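You operate a simulated robot arm through the tools that you are given. There is no shell and no other tool. Be economical: measure what you need, move in short steps, check, and stop when the job is done.

Carry out the task below with a simulated robot arm. There is one attempt and no reset: what you move stays moved.

TASK
Put the pack that says "pegs" from the top of the jet table on the green pad and the pack labelled "studs" on the sight window.
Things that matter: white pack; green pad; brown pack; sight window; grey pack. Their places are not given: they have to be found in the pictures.

It is judged by the outcome, as a careful person would: the job done as asked, and still so three seconds after it is handed in. It fails if anything else is knocked over, pushed out of place, dropped, spilled or broken.

THE ROBOT
A 7-joint arm with a two-finger parallel gripper, fixed in place. Base frame: the origin is at the foot of the arm, x ahead of it, y to its left, z up; the work surface is at about z = 0. Lengths are in mm, angles in rad, forces in N, time in s.
With the tool pointing down near the work surface it reaches from about 240 to 620 mm from the base axis. Its first joint turns from -1.152 to 1.152 rad. Payload 2.6 kg.
Tool frame: the origin (TCP) lies between the finger pads and is the grasp point; the fingertips stand 30 mm ahead of it; z points along the fingers, y is the line along which they close. The gripper opens to 94 mm. The fingers are 28 mm wide and 10 mm thick; the gripper's body (50 by 96 mm) begins 55 mm behind the TCP.
Orientation is that of the tool frame in the base frame, as [roll, pitch, yaw] about the fixed x, y, z axes, in that order (R = Rz(yaw) Ry(pitch) Rx(roll)). With the fingers straight down and closing along the base's y, the tool's x points along the base's -x, its y along +y and its z along -z.

THE INTERFACE
- The arm moves only by the tool apply_moves. Its argument "steps" is one flat list of numbers, 7 for each row, row after row: the shift along the tool's x, y, z in mm, then the turn, a rotation vector about the tool's x, y, z in rad, then the opening, from 0 (shut) to 1 (fully open). In form: [tx, ty, tz, rx, ry, rz, gripper, tx, ty, tz, rx, ry, rz, gripper, ...]. A call has 1 to 12 rows; each row is the pose to reach, as a shift and turn from the pose commanded when the call began, along the tool's axes at that moment. A row lasts 0.2 s, in which the tool goes at most 50 mm and 0.15 rad; a call with a longer step from one row to the next is refused whole, and so is a gripper value outside its range. A pose out of reach is approached as far as the arm can. The call stops where the force on the tool passes 40 N (or 10 N more than at its start, if that is more) or the arm is blocked; 0.2 s more then pass. The fingers move at their own pace (about 72 mm/s each) and stop on an object; they squeeze with about 27 N. The grip force told is the motor's: it shows also when the fingers shut on nothing. Time passes only in rows, and 0.2 s behind the last, so rows that repeat a pose let the fingers close. It gives the time, the measured TCP pose, the force on the tool (base axes), the opening and the grip force at its end, in the units of the frame above (readings bear some noise), and new pictures: "pictures" is both (left out), scene, wrist or none.
- Cameras (640 x 400 px; columns grow to the right, rows downward): "scene" is fixed at [35.7, 433.9, 559.7]; the picture's right is [-0.76, -0.64, 0.00], its down [-0.39, 0.47, -0.79] and it looks along [0.51, -0.60, -0.61] (base axes); focal length 326 px, centre (320, 200). "wrist" rides on the gripper at [-37, 0, -58] in the tool frame; the picture's right is [0.00, -1.00, 0.00], its down [0.97, 0.00, -0.24] and it looks along [0.24, 0.00, 0.97] (tool axes); focal length 218 px, centre (320, 200).
- pixel_to_xyz(camera, pixels): for up to 12 pixels [column, row] of the newest picture of that camera ("zoom" is the newest enlarged one), the place [x, y, z] in the base frame of the surface seen there, good to about 2 mm. No time passes.
- inspect(camera, box): a new picture of the part [left, top, right, bottom] of that camera's present view, enlarged. No time passes.
- hand_in(): hands the job in; it is judged then, once.

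Work in short steps. Measure before you move; look again where a grasp or a placing could have gone wrong, and mend it. You have 60 turns and 100 pictures in all, the two below and enlarged ones among them. Open the gripper and draw the arm clear of the work before you hand the job in, unless the task says otherwise; then end with one line.

The tools are called after "Emit:" as a command line: name --argument value ..., lists and objects as JSON in quotes. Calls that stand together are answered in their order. apply_moves: Moves the arm, as the interface text tells. Its arguments: {"type":"object","properties":{"steps":{"type":"array"},"pictures":{"type":"string","enum":["both","scene","wrist","none"]}},"required":["steps"]} The other tools are called the same way: pixel_to_xyz (camera, pixels) gives the place of the surface under pixels of a picture; inspect (camera, box) takes an enlarged picture of a part of a camera's view; hand_in () hands the job in.

At the start:

```text
time: 0.0
eef_pos: [356.4, 34.5, 276.7]
ee_rot: [3.141, 0.001, -3.141]
force: [-0.3, 0.5, -0.1]
width: 93.8
gripper_force: 0.1
```

scene: 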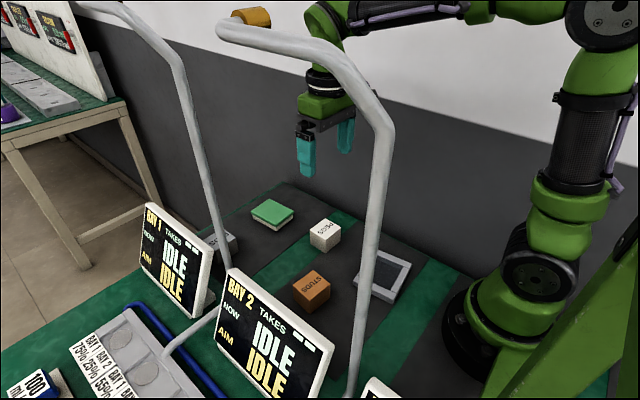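
wrist: 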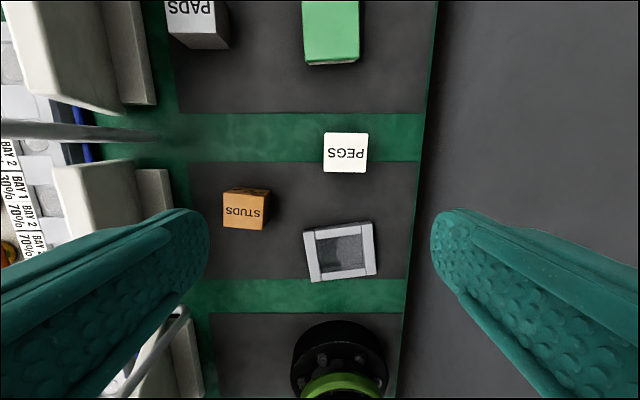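

The wrist view shows the PEGS pack at (345,152), STUDS at (245,208), the green pad at (331,32) and the framed window at (340,250). I'll measure their surfaces and look closer.

Emit:
pixel_to_xyz --camera "wrist" --pixels '[[326, 134], [366, 134], [325, 170], [366, 171], [225, 193], [262, 193], [225, 227], [262, 229], [305, 10], [358, 10], [307, 63], [358, 60]]'

Emit:
pixel_to_xyz --camera "wrist" --pixels '[[309, 235], [368, 226], [315, 277], [372, 270], [340, 252], [325, 245], [357, 257], [290, 250], [331, 32], [400, 180], [345, 152], [245, 210]]'

Emit:
inspect --camera "scene" --box '[200, 180, 440, 330]'

Emit:
inspect --camera "wrist" --box '[140, 0, 440, 300]'

```text
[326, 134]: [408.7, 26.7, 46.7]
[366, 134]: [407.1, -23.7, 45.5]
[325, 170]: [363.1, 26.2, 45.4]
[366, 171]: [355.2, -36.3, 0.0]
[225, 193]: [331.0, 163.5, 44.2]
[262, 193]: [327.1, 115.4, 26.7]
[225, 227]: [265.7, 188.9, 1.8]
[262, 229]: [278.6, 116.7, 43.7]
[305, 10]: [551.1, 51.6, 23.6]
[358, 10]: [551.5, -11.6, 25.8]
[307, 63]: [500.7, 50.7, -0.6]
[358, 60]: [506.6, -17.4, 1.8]
```

```text
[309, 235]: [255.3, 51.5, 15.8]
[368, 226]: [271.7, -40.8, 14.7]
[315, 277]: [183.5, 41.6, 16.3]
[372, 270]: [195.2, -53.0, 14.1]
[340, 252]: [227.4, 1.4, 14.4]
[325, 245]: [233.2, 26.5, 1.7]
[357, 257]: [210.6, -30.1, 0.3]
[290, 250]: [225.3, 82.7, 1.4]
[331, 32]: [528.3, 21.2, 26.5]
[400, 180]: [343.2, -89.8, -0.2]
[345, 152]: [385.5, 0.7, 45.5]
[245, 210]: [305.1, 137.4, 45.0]
```

```text
2.67 times, centred on (320, 255) of scene
```

zoom: 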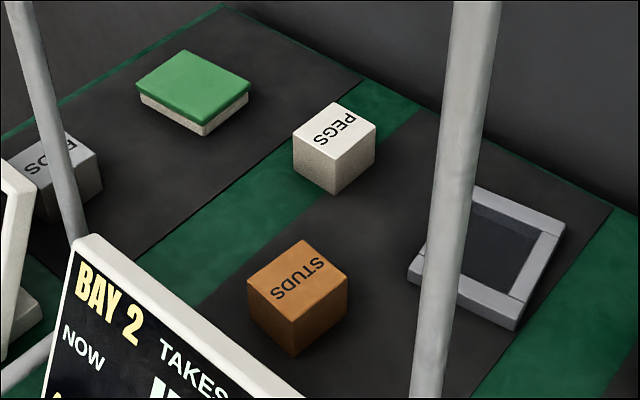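

```text
1.33 times, centred on (290, 150) of wrist
```

zoom: 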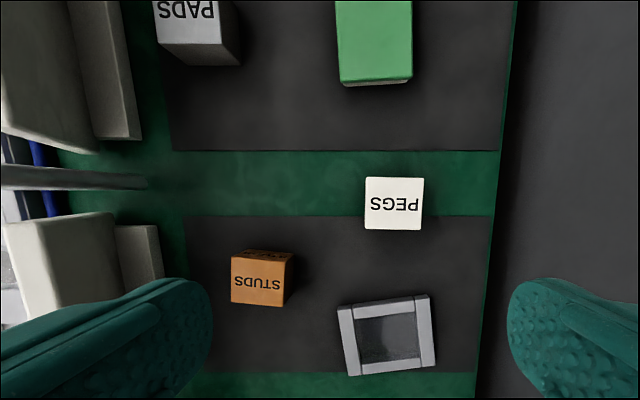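

The window frame is near (227,0), z about 15, and the pad is near (535,20), z about 26. Next I'll check the tubes above the workspace and the glass inside the frame.

Emit:
pixel_to_xyz --camera "scene" --pixels '[[380, 110], [370, 200], [355, 370], [330, 60], [240, 30], [180, 70], [205, 160], [225, 260], [235, 270], [320, 340], [205, 330], [258, 17]]'

Emit:
pixel_to_xyz --camera "scene" --pixels '[[383, 272], [395, 272], [400, 280], [390, 285], [378, 265], [409, 266], [390, 300], [374, 290], [272, 200], [251, 215], [293, 211], [274, 229]]'

Emit:
pixel_to_xyz --camera "wrist" --pixels '[[330, 250], [335, 245], [340, 245], [345, 250], [350, 250], [345, 240], [355, 245], [335, 262], [310, 255], [369, 245], [340, 231], [345, 274]]'

```text
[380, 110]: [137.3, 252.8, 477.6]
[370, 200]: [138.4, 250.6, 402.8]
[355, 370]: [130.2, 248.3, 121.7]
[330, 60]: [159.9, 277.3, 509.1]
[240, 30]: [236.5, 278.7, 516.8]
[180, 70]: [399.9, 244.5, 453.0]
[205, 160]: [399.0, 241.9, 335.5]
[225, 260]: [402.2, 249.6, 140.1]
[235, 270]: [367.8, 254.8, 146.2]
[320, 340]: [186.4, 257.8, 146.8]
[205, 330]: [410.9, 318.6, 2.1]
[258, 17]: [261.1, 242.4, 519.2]
```

```text
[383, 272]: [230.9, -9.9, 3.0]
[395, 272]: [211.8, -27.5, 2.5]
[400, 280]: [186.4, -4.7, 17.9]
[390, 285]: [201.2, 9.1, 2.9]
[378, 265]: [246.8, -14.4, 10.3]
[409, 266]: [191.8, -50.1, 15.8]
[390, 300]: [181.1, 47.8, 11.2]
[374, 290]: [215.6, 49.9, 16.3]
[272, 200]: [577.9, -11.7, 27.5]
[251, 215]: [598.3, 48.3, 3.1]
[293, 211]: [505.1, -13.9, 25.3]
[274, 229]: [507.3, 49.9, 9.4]
```

```text
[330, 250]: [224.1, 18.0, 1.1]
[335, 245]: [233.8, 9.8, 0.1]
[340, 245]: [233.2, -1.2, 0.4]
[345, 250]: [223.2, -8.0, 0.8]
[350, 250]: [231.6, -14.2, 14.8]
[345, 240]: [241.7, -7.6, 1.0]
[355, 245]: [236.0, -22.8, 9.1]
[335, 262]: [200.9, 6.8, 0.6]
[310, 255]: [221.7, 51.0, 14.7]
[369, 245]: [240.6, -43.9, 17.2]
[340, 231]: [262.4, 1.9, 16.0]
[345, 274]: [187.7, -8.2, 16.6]
```

The tubes and panels stand at y≥240, clear of the packs. The window's frame top is at z about 16. I'll hover above PEGS at about (386,1.5) and check alignment.

Emit:
apply_moves --steps '[-15, -17, 35, 0, 0, 0, 1, -29.6, -33, 75, 0, 0, 0, 1, -29.6, -33, 115, 0, 0, 0, 1, -29.6, -33, 150, 0, 0, 0, 1, -29.6, -33, 150, 0, 0, 0, 1]'

```text
time: 1.2
eef_pos: [386.4, -0.8, 128.4]
ee_rot: [3.14, 0.001, -3.141]
force: [-0.2, 0.3, -0.9]
width: 94.2
gripper_force: 0.0
```

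scene: 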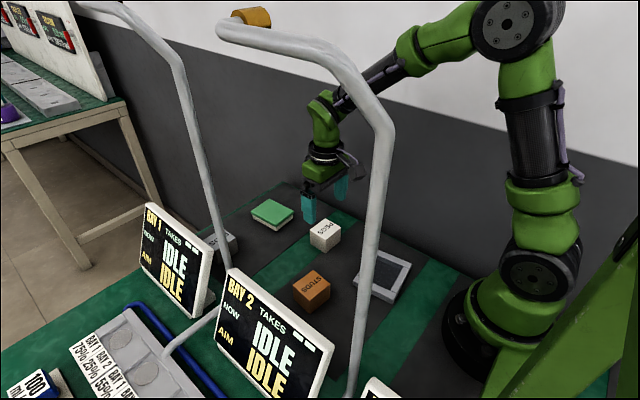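
wrist: 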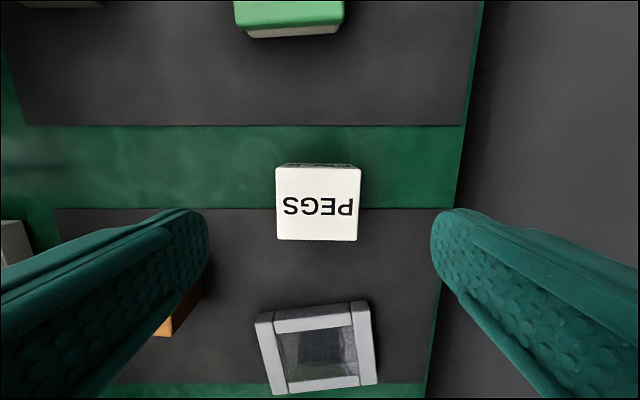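

PEGS is centred between the fingers at (318,203). I'll measure its top and, from this nearer view, the window.

Emit:
pixel_to_xyz --camera "wrist" --pixels '[[279, 171], [357, 171], [280, 236], [354, 238], [258, 318], [366, 305], [274, 390], [374, 382], [277, 335], [350, 328], [287, 378], [355, 372]]'

Emit:
inspect --camera "wrist" --box '[230, 280, 400, 400]'

Emit:
pixel_to_xyz --camera "wrist" --pixels '[[310, 350], [290, 345], [335, 345], [320, 335], [300, 365], [330, 365], [345, 350], [290, 360], [237, 25], [342, 23], [345, 10], [240, 5]]'

```text
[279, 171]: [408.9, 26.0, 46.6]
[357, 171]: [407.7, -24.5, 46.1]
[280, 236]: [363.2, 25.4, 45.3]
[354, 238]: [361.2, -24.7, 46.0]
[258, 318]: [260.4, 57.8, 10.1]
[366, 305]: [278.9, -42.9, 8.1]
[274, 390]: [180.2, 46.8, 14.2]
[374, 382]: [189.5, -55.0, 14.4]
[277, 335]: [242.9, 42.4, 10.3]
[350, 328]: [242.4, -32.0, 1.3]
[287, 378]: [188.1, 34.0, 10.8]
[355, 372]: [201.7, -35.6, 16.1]
```

```text
3.33 times, centred on (315, 340) of wrist
```

zoom: 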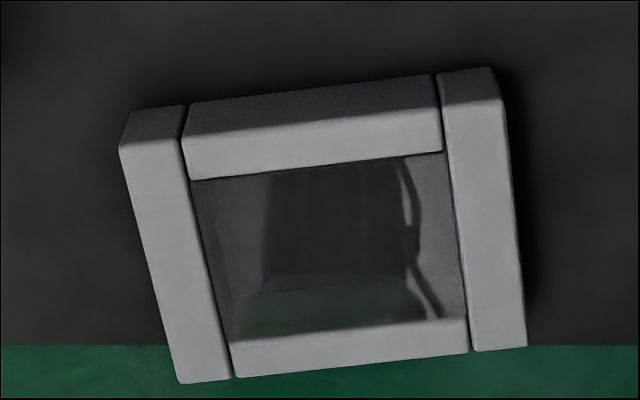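

```text
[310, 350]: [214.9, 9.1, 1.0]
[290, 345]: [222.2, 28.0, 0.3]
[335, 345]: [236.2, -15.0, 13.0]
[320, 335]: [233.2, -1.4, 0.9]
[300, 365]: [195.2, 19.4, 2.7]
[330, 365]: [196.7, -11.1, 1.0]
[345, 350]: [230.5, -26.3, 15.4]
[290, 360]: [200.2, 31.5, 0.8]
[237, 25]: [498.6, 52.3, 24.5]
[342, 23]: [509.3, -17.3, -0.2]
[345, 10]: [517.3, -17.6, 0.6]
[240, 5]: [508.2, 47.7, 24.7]
```

The pane is real glass: it shows reflections and some returns at z about 14. PEGS is centred at (385,0.5), so I descend to TCP z about 36 and close.

Emit:
apply_moves --steps '[1, 1, 40, 0, 0, 0, 1, 1, 1, 75, 0, 0, 0, 1, 1, 1, 92, 0, 0, 0, 1, 1, 1, 92, 0, 0, 0, 1, 1, 1, 92, 0, 0, 0, 0, 1, 1, 92, 0, 0, 0, 0, 1, 1, 92, 0, 0, 0, 0, 1, 1, 92, 0, 0, 0, 0]' --pictures "wrist"

```text
time: 3.0
eef_pos: [384.4, 1.0, 36.1]
ee_rot: [3.142, 0.001, 3.14]
force: [0.3, -0.4, 0.3]
width: 60.0
gripper_force: 27.1
```

wrist: 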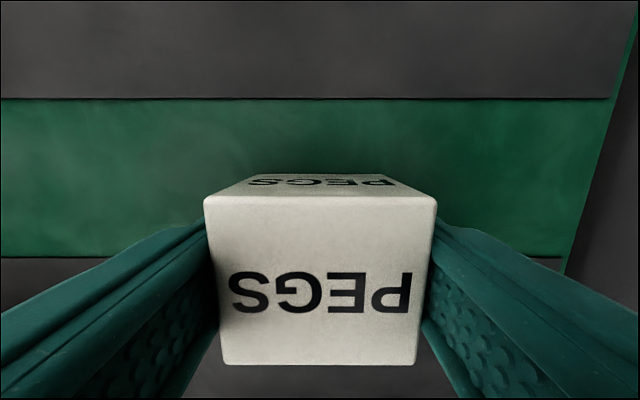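

PEGS is gripped (width 60, 27 N). I lift it to z about 140 and move towards the pad to measure the pad from nearer.

Emit:
apply_moves --steps '[0, 0, -20, 0, 0, 0, 0, 0, 0, -55, 0, 0, 0, 0, 0, 0, -95, 0, 0, 0, 0, -35, 5, -110, 0, 0, 0, 0, -75, 10, -110, 0, 0, 0, 0, -115, 15, -110, 0, 0, 0, 0, -125, 17, -110, 0, 0, 0, 0, -125, 17, -110, 0, 0, 0, 0]'

```text
time: 4.8
eef_pos: [510.7, 19.2, 146.7]
ee_rot: [-3.141, 0.0, 3.141]
force: [0.4, -0.7, -0.9]
width: 59.7
gripper_force: 26.7
```

scene: 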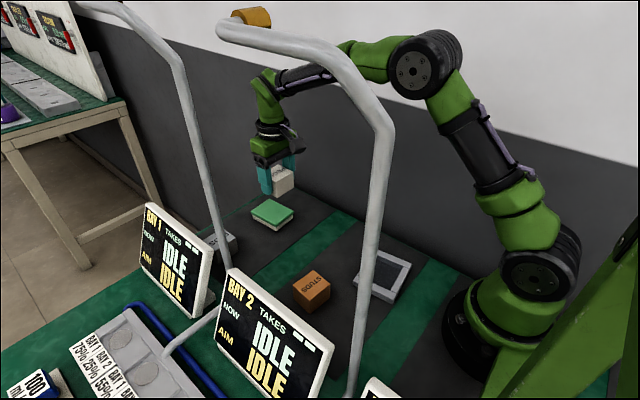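
wrist: 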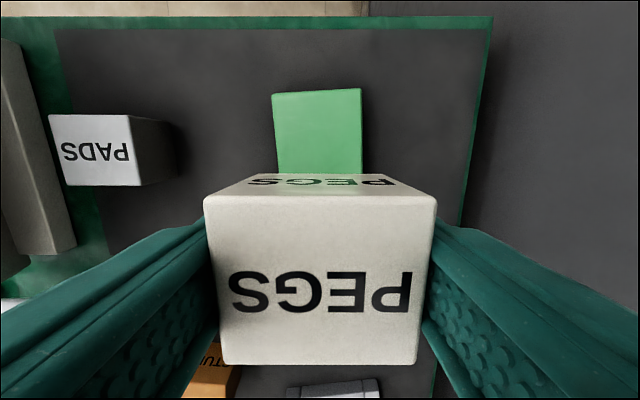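

Emit:
pixel_to_xyz --camera "wrist" --pixels '[[275, 97], [358, 92], [318, 96], [278, 165], [358, 165], [275, 130], [359, 130], [318, 130]]'

Emit:
pixel_to_xyz --camera "scene" --pixels '[[269, 201], [253, 212], [292, 210], [275, 224], [272, 212]]'

```text
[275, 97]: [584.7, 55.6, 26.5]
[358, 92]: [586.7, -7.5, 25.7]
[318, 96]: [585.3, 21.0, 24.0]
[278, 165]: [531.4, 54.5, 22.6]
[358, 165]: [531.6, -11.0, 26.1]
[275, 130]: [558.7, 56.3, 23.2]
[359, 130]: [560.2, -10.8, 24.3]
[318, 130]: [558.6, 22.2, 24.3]
```

```text
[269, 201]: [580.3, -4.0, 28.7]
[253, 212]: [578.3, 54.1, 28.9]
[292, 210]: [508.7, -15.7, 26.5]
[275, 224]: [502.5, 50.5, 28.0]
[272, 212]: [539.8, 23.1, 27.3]
```

The pad spans x 500–588 and y −13 to 54, with its top at z about 26, so its centre is (544,20.5). I move over it and lower to TCP z about 64.

Emit:
apply_moves --steps '[-16, 1, 0, 0, 0, 0, 0, -32.5, 1.5, 20, 0, 0, 0, 0, -32.5, 1.5, 50, 0, 0, 0, 0, -32.5, 1.5, 70, 0, 0, 0, 0, -32.5, 1.5, 78, 0, 0, 0, 0, -32.5, 1.5, 82, 0, 0, 0, 0, -32.5, 1.5, 82, 0, 0, 0, 0]'

```text
time: 6.4
eef_pos: [542.1, 21.0, 62.8]
ee_rot: [-3.141, 0.0, -3.141]
force: [-0.3, -0.2, -0.2]
width: 59.8
gripper_force: 26.6
```

scene: 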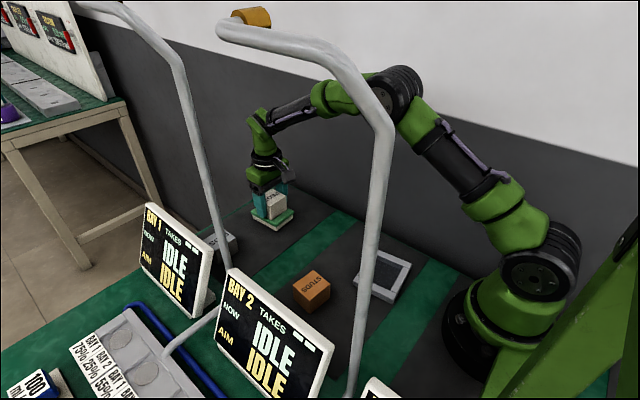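
wrist: 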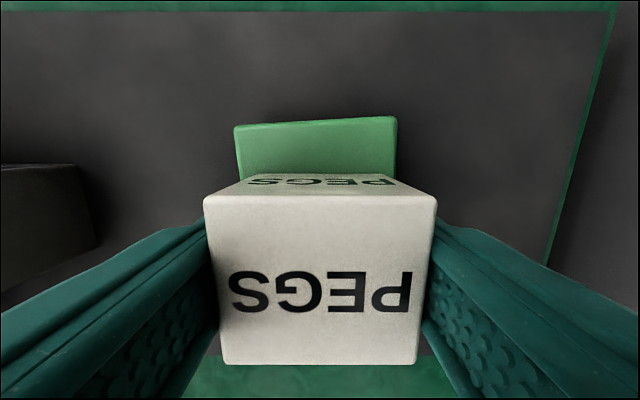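

No contact force yet, so I lower in 1 mm steps and watch the force.

Emit:
apply_moves --steps '[0, 0, 1, 0, 0, 0, 0, 0, 0, 2, 0, 0, 0, 0, 0, 0, 2, 0, 0, 0, 0]' --pictures "none"

Emit:
inspect --camera "scene" --box '[220, 160, 340, 240]'

```text
time: 7.2
eef_pos: [543.8, 20.3, 62.6]
ee_rot: [-3.141, 0.004, -3.142]
force: [-3.7, 0.7, 15.2]
width: 59.9
gripper_force: 27.2
```

```text
5.00 times, centred on (280, 200) of scene
```

zoom: 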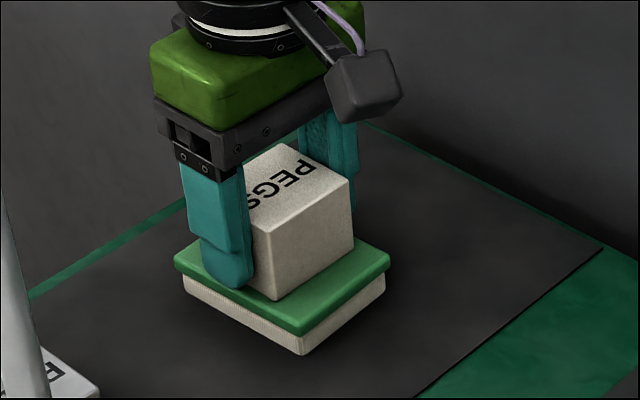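

The pack now sits on the pad with 15 N of contact. I ease back, open and rise straight up.

Emit:
apply_moves --steps '[0, 0, -1, 0, 0, 0, 0, 0, 0, -1, 0, 0, 0, 0.75, 0, 0, -1, 0, 0, 0, 0.9, 0, 0, -1, 0, 0, 0, 0.9, 0, 0, -30, 0, 0, 0, 0.9, 0, 0, -70, 0, 0, 0, 0.9, 0, 0, -110, 0, 0, 0, 0.9, 40, 0, -120, 0, 0, 0, 0.9, 40, 0, -120, 0, 0, 0, 0.9]'

```text
time: 9.2
eef_pos: [500.9, 21.0, 180.8]
ee_rot: [-3.141, -0.001, -3.142]
force: [-0.1, -0.1, 0.9]
width: 84.9
gripper_force: 0.0
```

scene: 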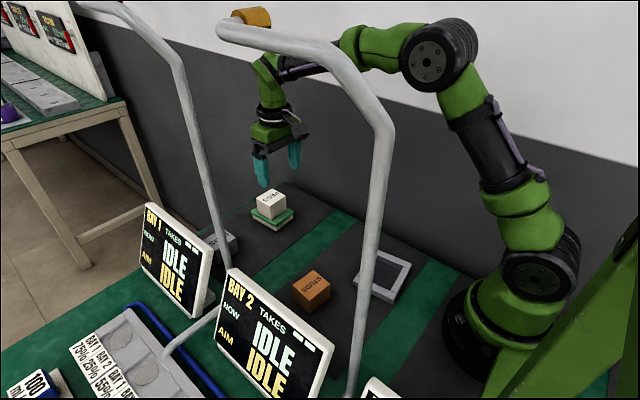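
wrist: 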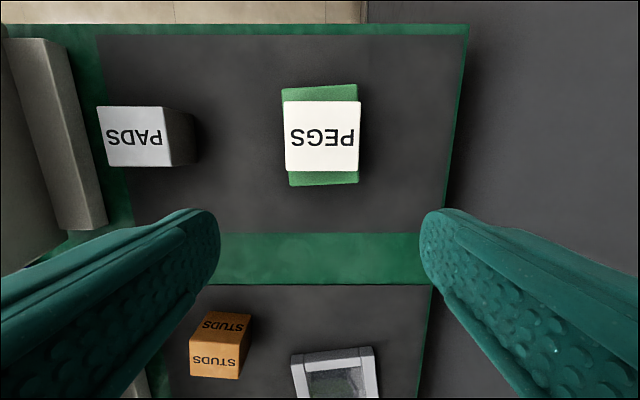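

PEGS sits centred on the pad. Now I hover over STUDS.

Emit:
apply_moves --steps '[35, 22, 0, 0, 0, 0, 1, 70, 44, 0, 0, 0, 0, 1, 105, 66, 0, 0, 0, 0, 1, 140, 90, 10, 0, 0, 0, 1, 170, 110, 30, 0, 0, 0, 1, 184, 117, 50, 0, 0, 0, 1, 184, 117, 50, 0, 0, 0, 1]'

```text
time: 10.8
eef_pos: [319.1, 137.5, 128.7]
ee_rot: [3.141, 0.0, -3.14]
force: [-0.1, -0.5, 0.7]
width: 94.0
gripper_force: 0.1
```

scene: 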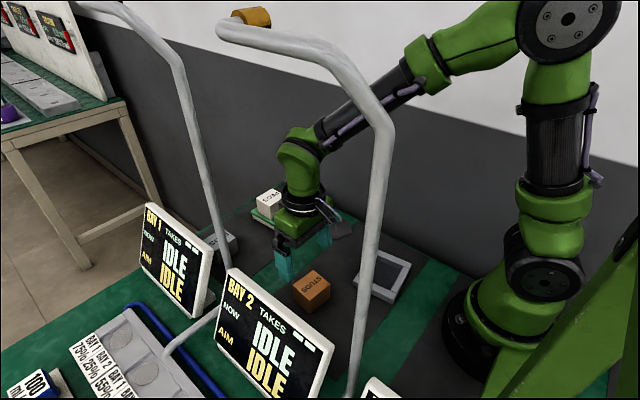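
wrist: 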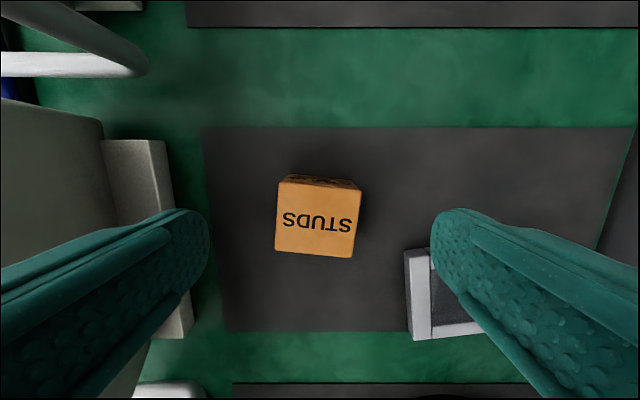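

Emit:
pixel_to_xyz --camera "wrist" --pixels '[[280, 184], [358, 193], [277, 247], [350, 255], [316, 220], [170, 180], [195, 320], [410, 270], [425, 335]]'

Emit:
inspect --camera "wrist" --box '[240, 160, 400, 270]'

```text
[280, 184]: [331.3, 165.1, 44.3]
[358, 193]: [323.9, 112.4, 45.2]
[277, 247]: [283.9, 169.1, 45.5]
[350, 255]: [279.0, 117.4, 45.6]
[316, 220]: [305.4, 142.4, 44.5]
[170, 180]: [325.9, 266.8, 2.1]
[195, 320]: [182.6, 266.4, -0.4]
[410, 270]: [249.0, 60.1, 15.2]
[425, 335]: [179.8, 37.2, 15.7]
```

```text
3.64 times, centred on (320, 215) of wrist
```

zoom: 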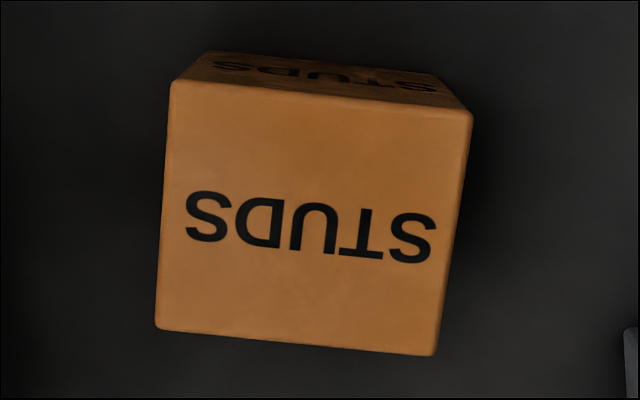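

STUDS is centred at (304.5,141) and yawed about −0.1. I grip it about 11 mm toward its far side, so that the near-base window stays within reach.

Emit:
apply_moves --steps '[3.6, 2.5, 30, 0, 0, 0.1, 1, 3.6, 2.5, 65, 0, 0, 0.1, 1, 3.6, 2.5, 85, 0, 0, 0.1, 1, 3.6, 2.5, 92.5, 0, 0, 0.1, 1, 3.6, 2.5, 92.5, 0, 0, 0.1, 1, 3.6, 2.5, 92.5, 0, 0, 0.1, 0, 3.6, 2.5, 92.5, 0, 0, 0.1, 0, 3.6, 2.5, 92.5, 0, 0, 0.1, 0, 3.6, 2.5, 92.5, 0, 0, 0.1, 0]'

```text
time: 12.8
eef_pos: [316.1, 141.4, 38.1]
ee_rot: [3.141, 0.0, 3.042]
force: [0.1, -0.3, 0.5]
width: 60.0
gripper_force: 27.0
```

scene: 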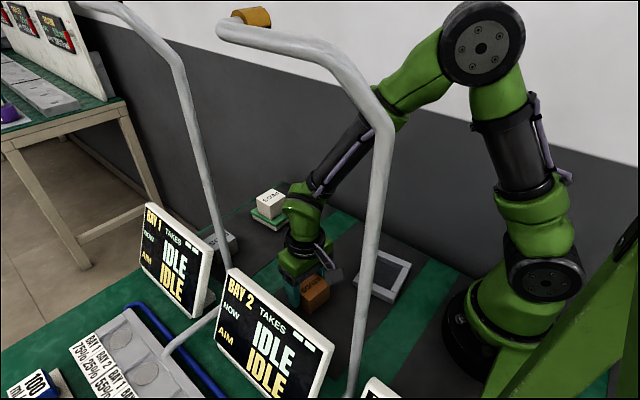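
wrist: 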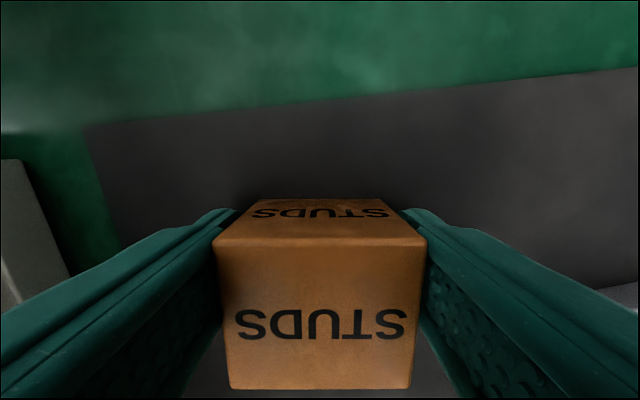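

STUDS is held. The window's centre is about (224.5,0.5), its yaw about +0.137, and its opening about 60×70 mm. I lift, carry the pack over it and turn to match.

Emit:
apply_moves --steps '[0, 0, -25, 0, 0, 0, 0, 0, 0, -60, 0, 0, 0, 0, 0, 0, -90, 0, 0, 0, 0, 15, -35, -90, 0, 0, -0.06, 0, 32, -72, -90, 0, 0, -0.12, 0, 50, -110, -90, 0, 0, -0.18, 0, 60, -135, -90, 0, 0, -0.237, 0, 65.8, -146.1, -90, 0, 0, -0.237, 0, 65.8, -146.1, -90, 0, 0, -0.237, 0]'

```text
time: 14.8
eef_pos: [233.8, -2.3, 127.5]
ee_rot: [3.141, -0.001, -3.004]
force: [0.2, 1.3, -1.2]
width: 59.7
gripper_force: 27.4
```

scene: 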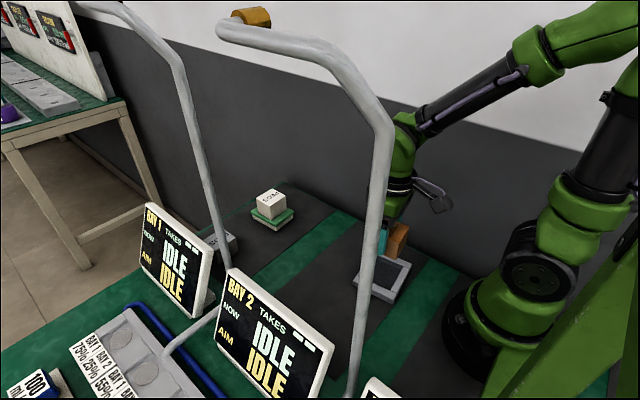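
wrist: 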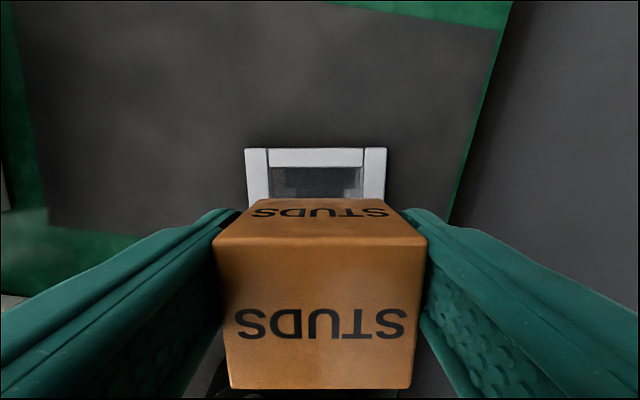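

The yaw matches and I'm about 3–4 mm off to one side. I'll measure the visible front edge of the window.

Emit:
pixel_to_xyz --camera "wrist" --pixels '[[248, 151], [384, 151], [316, 151], [316, 163], [258, 190], [375, 190], [272, 166], [360, 166], [320, 180], [300, 190]]'

Emit:
inspect --camera "wrist" --box '[220, 130, 420, 255]'

Emit:
inspect --camera "scene" --box '[330, 200, 450, 320]'

```text
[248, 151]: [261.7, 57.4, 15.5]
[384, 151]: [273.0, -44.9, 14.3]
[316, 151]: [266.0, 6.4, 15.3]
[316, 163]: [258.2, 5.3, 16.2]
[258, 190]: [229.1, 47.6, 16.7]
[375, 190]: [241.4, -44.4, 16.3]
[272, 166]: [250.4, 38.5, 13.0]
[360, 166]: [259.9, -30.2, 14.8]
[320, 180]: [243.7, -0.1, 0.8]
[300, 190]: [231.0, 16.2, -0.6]
```

```text
3.20 times, centred on (320, 192) of wrist
```

zoom: 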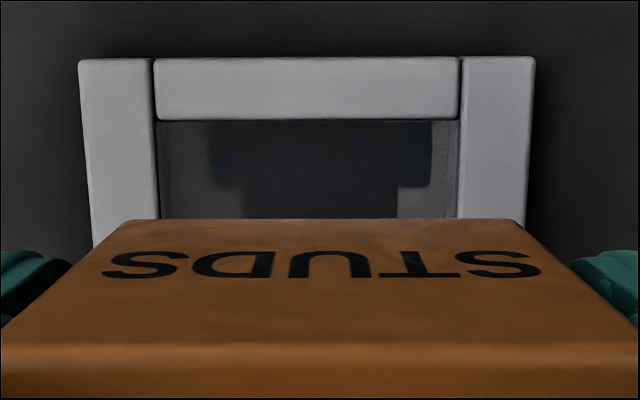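

```text
3.33 times, centred on (390, 260) of scene
```

zoom: 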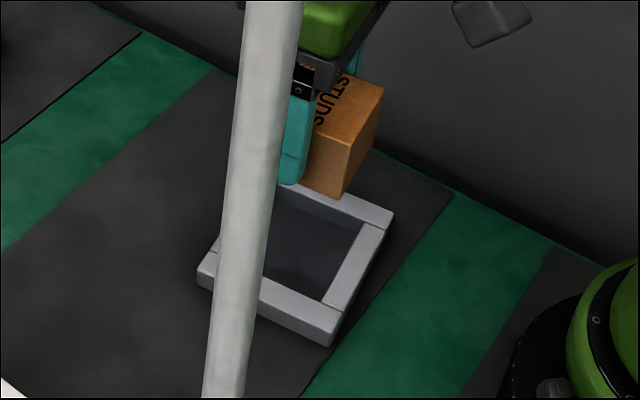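

The front edge centre at (268,6.3) confirms the window centre at (224.4,0.3). I correct about 3.5 mm sideways and lower to just above the pane.

Emit:
apply_moves --steps '[-2.3, 3.5, 20, 0, 0, 0, 0, -2.3, 3.5, 45, 0, 0, 0, 0, -2.3, 3.5, 60, 0, 0, 0, 0, -2.3, 3.5, 67, 0, 0, 0, 0, -2.3, 3.5, 67, 0, 0, 0, 0, -2.3, 3.5, 67, 0, 0, 0, 0]'

Emit:
inspect --camera "scene" --box '[330, 200, 450, 320]'

```text
time: 16.2
eef_pos: [237.7, 2.1, 59.8]
ee_rot: [-3.14, 0.0, -3.006]
force: [-0.1, -1.1, -0.3]
width: 59.8
gripper_force: 26.8
```

scene: 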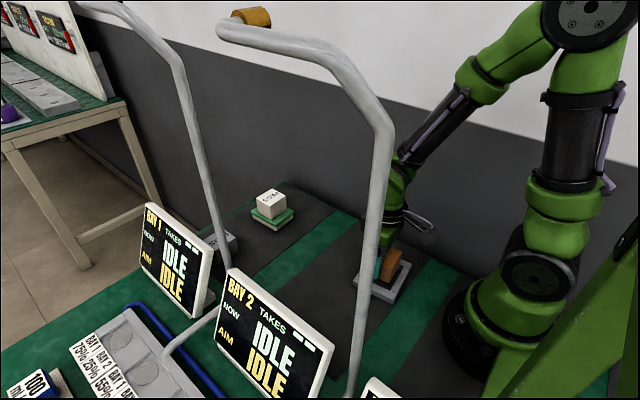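
wrist: 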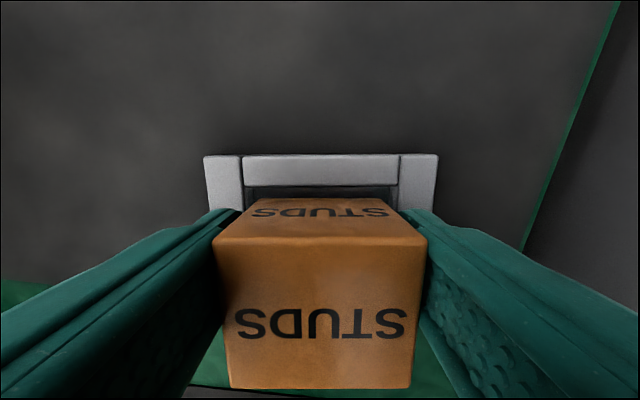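

```text
3.33 times, centred on (390, 260) of scene
```

zoom: 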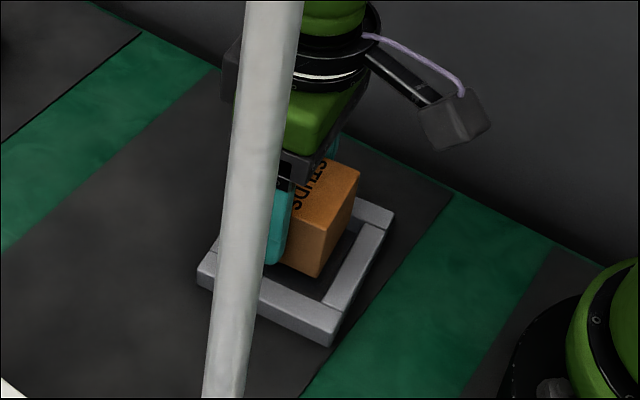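

The pack is centred in the frame. I'll lower 7 mm gently and then read the force.

Emit:
apply_moves --steps '[1, 0, 2, 0, 0, 0, 0, 1, 0, 4, 0, 0, 0, 0, 1, 0, 5.5, 0, 0, 0, 0, 1, 0, 6.5, 0, 0, 0, 0, 1, 0, 6.5, 0, 0, 0, 0]' --pictures "none"

```text
time: 17.4
eef_pos: [236.3, 4.6, 54.7]
ee_rot: [3.141, 0.0, -3.005]
force: [1.4, -0.3, -0.3]
width: 59.8
gripper_force: 26.7
```

Emit:
apply_moves --steps '[0, 0, 1, 0, 0, 0, 0, 0, 0, 2, 0, 0, 0, 0, 0, 0, 2, 0, 0, 0, 0]' --pictures "wrist"

```text
time: 18.2
eef_pos: [235.9, 4.7, 53.6]
ee_rot: [-3.141, 0.004, -3.004]
force: [0.8, -2.7, 21.6]
width: 60.0
gripper_force: 26.9
```

wrist: 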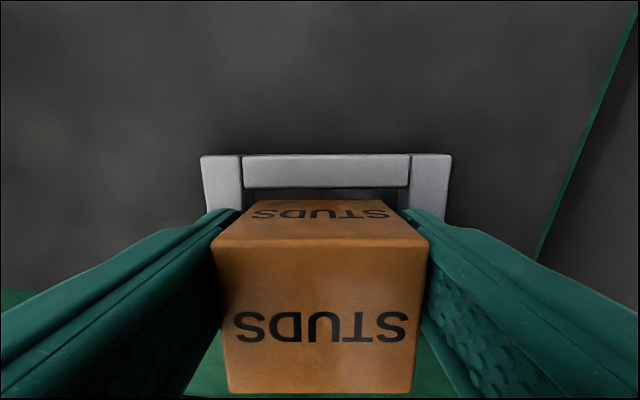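

Contact came at 21 N with the pack bottom at z about 15. It sits about 2.5 mm to one side, so I raise slightly, recentre and set it down again.

Emit:
apply_moves --steps '[0, 0, -3, 0, 0, 0, 0, 0, -2.5, -4, 0, 0, 0, 0, 0, -2.5, -4, 0, 0, 0, 0, 0, -2.5, -2.5, 0, 0, 0, 0, 0, -2.5, -1.5, 0, 0, 0, 0, 0, -2.5, -0.7, 0, 0, 0, 0, 0, -2.5, -0.7, 0, 0, 0, 0]' --pictures "wrist"

```text
time: 19.8
eef_pos: [236.3, 1.9, 52.8]
ee_rot: [3.141, -0.001, -3.005]
force: [-3.5, -0.3, 12.4]
width: 59.8
gripper_force: 26.8
```

wrist: 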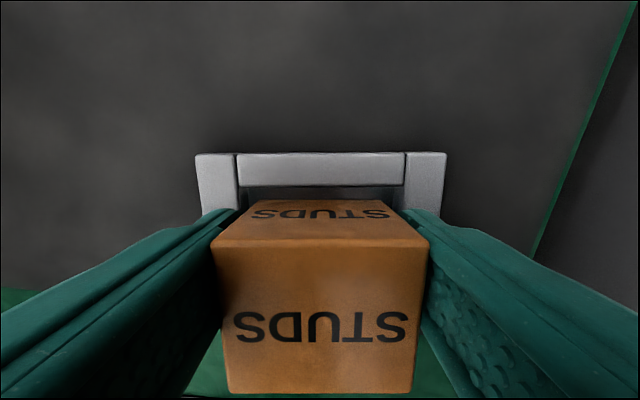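

The pack is centred and resting. I release it and rise straight up.

Emit:
apply_moves --steps '[0, 0, -0.5, 0, 0, 0, 0, 0, 0, -0.7, 0, 0, 0, 0.75, 0, 0, -0.7, 0, 0, 0, 0.9, 0, 0, -0.7, 0, 0, 0, 0.9, 0, 0, -25, 0, 0, 0, 0.9, 0, 0, -60, 0, 0, 0, 0.9, 0, 0, -100, 0, 0, 0, 0.9, -40, 0, -120, 0, 0, 0, 0.9, -80, 0, -140, 0, 0, 0, 0.9, -110, 0, -160, 0, 0, 0, 0.9, -110, 0, -160, 0, 0, 0, 0.9]'

Emit:
inspect --camera "scene" --box '[200, 170, 440, 320]'

```text
time: 22.2
eef_pos: [342.6, 18.3, 214.0]
ee_rot: [-3.141, 0.0, -3.004]
force: [0.3, 0.2, 0.0]
width: 84.7
gripper_force: 0.1
```

scene: 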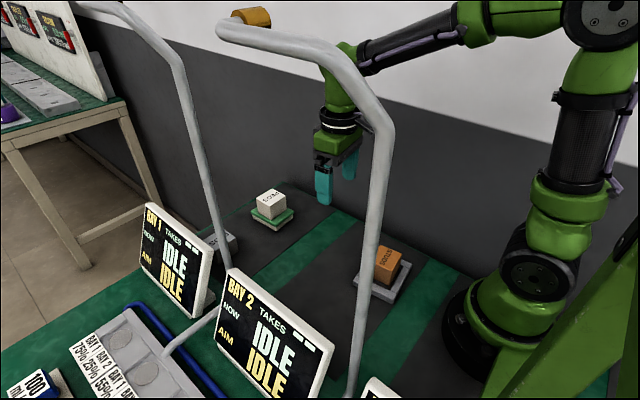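
wrist: 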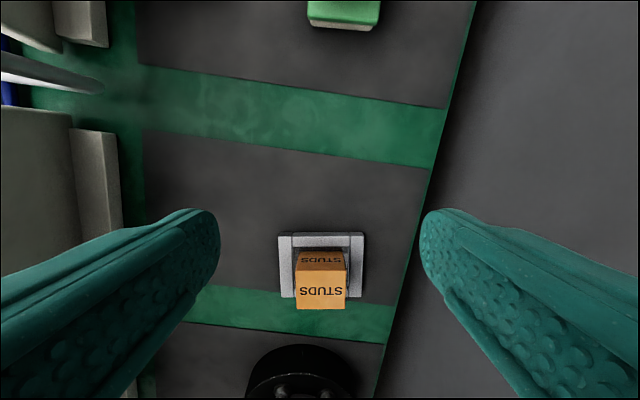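

```text
2.67 times, centred on (320, 245) of scene
```

zoom: 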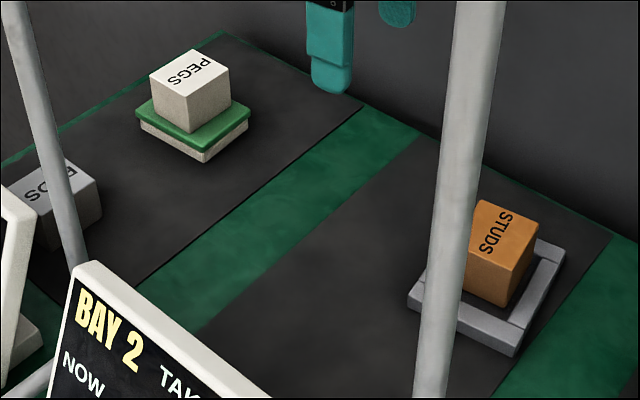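

Both packs look in place. I'll check that the STUDS top is level.

Emit:
pixel_to_xyz --camera "wrist" --pixels '[[300, 285], [343, 283], [302, 304], [342, 304], [320, 295]]'

```text
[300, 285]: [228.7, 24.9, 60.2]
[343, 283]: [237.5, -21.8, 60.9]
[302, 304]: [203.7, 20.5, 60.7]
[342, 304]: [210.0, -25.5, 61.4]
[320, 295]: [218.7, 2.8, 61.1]
```

The STUDS top is level at z about 61 and stable, and the arm is clear with the gripper open.

Emit:
hand_in

```text
The job is handed in.
```

The "pegs" pack is on the green pad and the "studs" pack is on the sight window; I disturbed nothing else that I could see, and the job is handed in.
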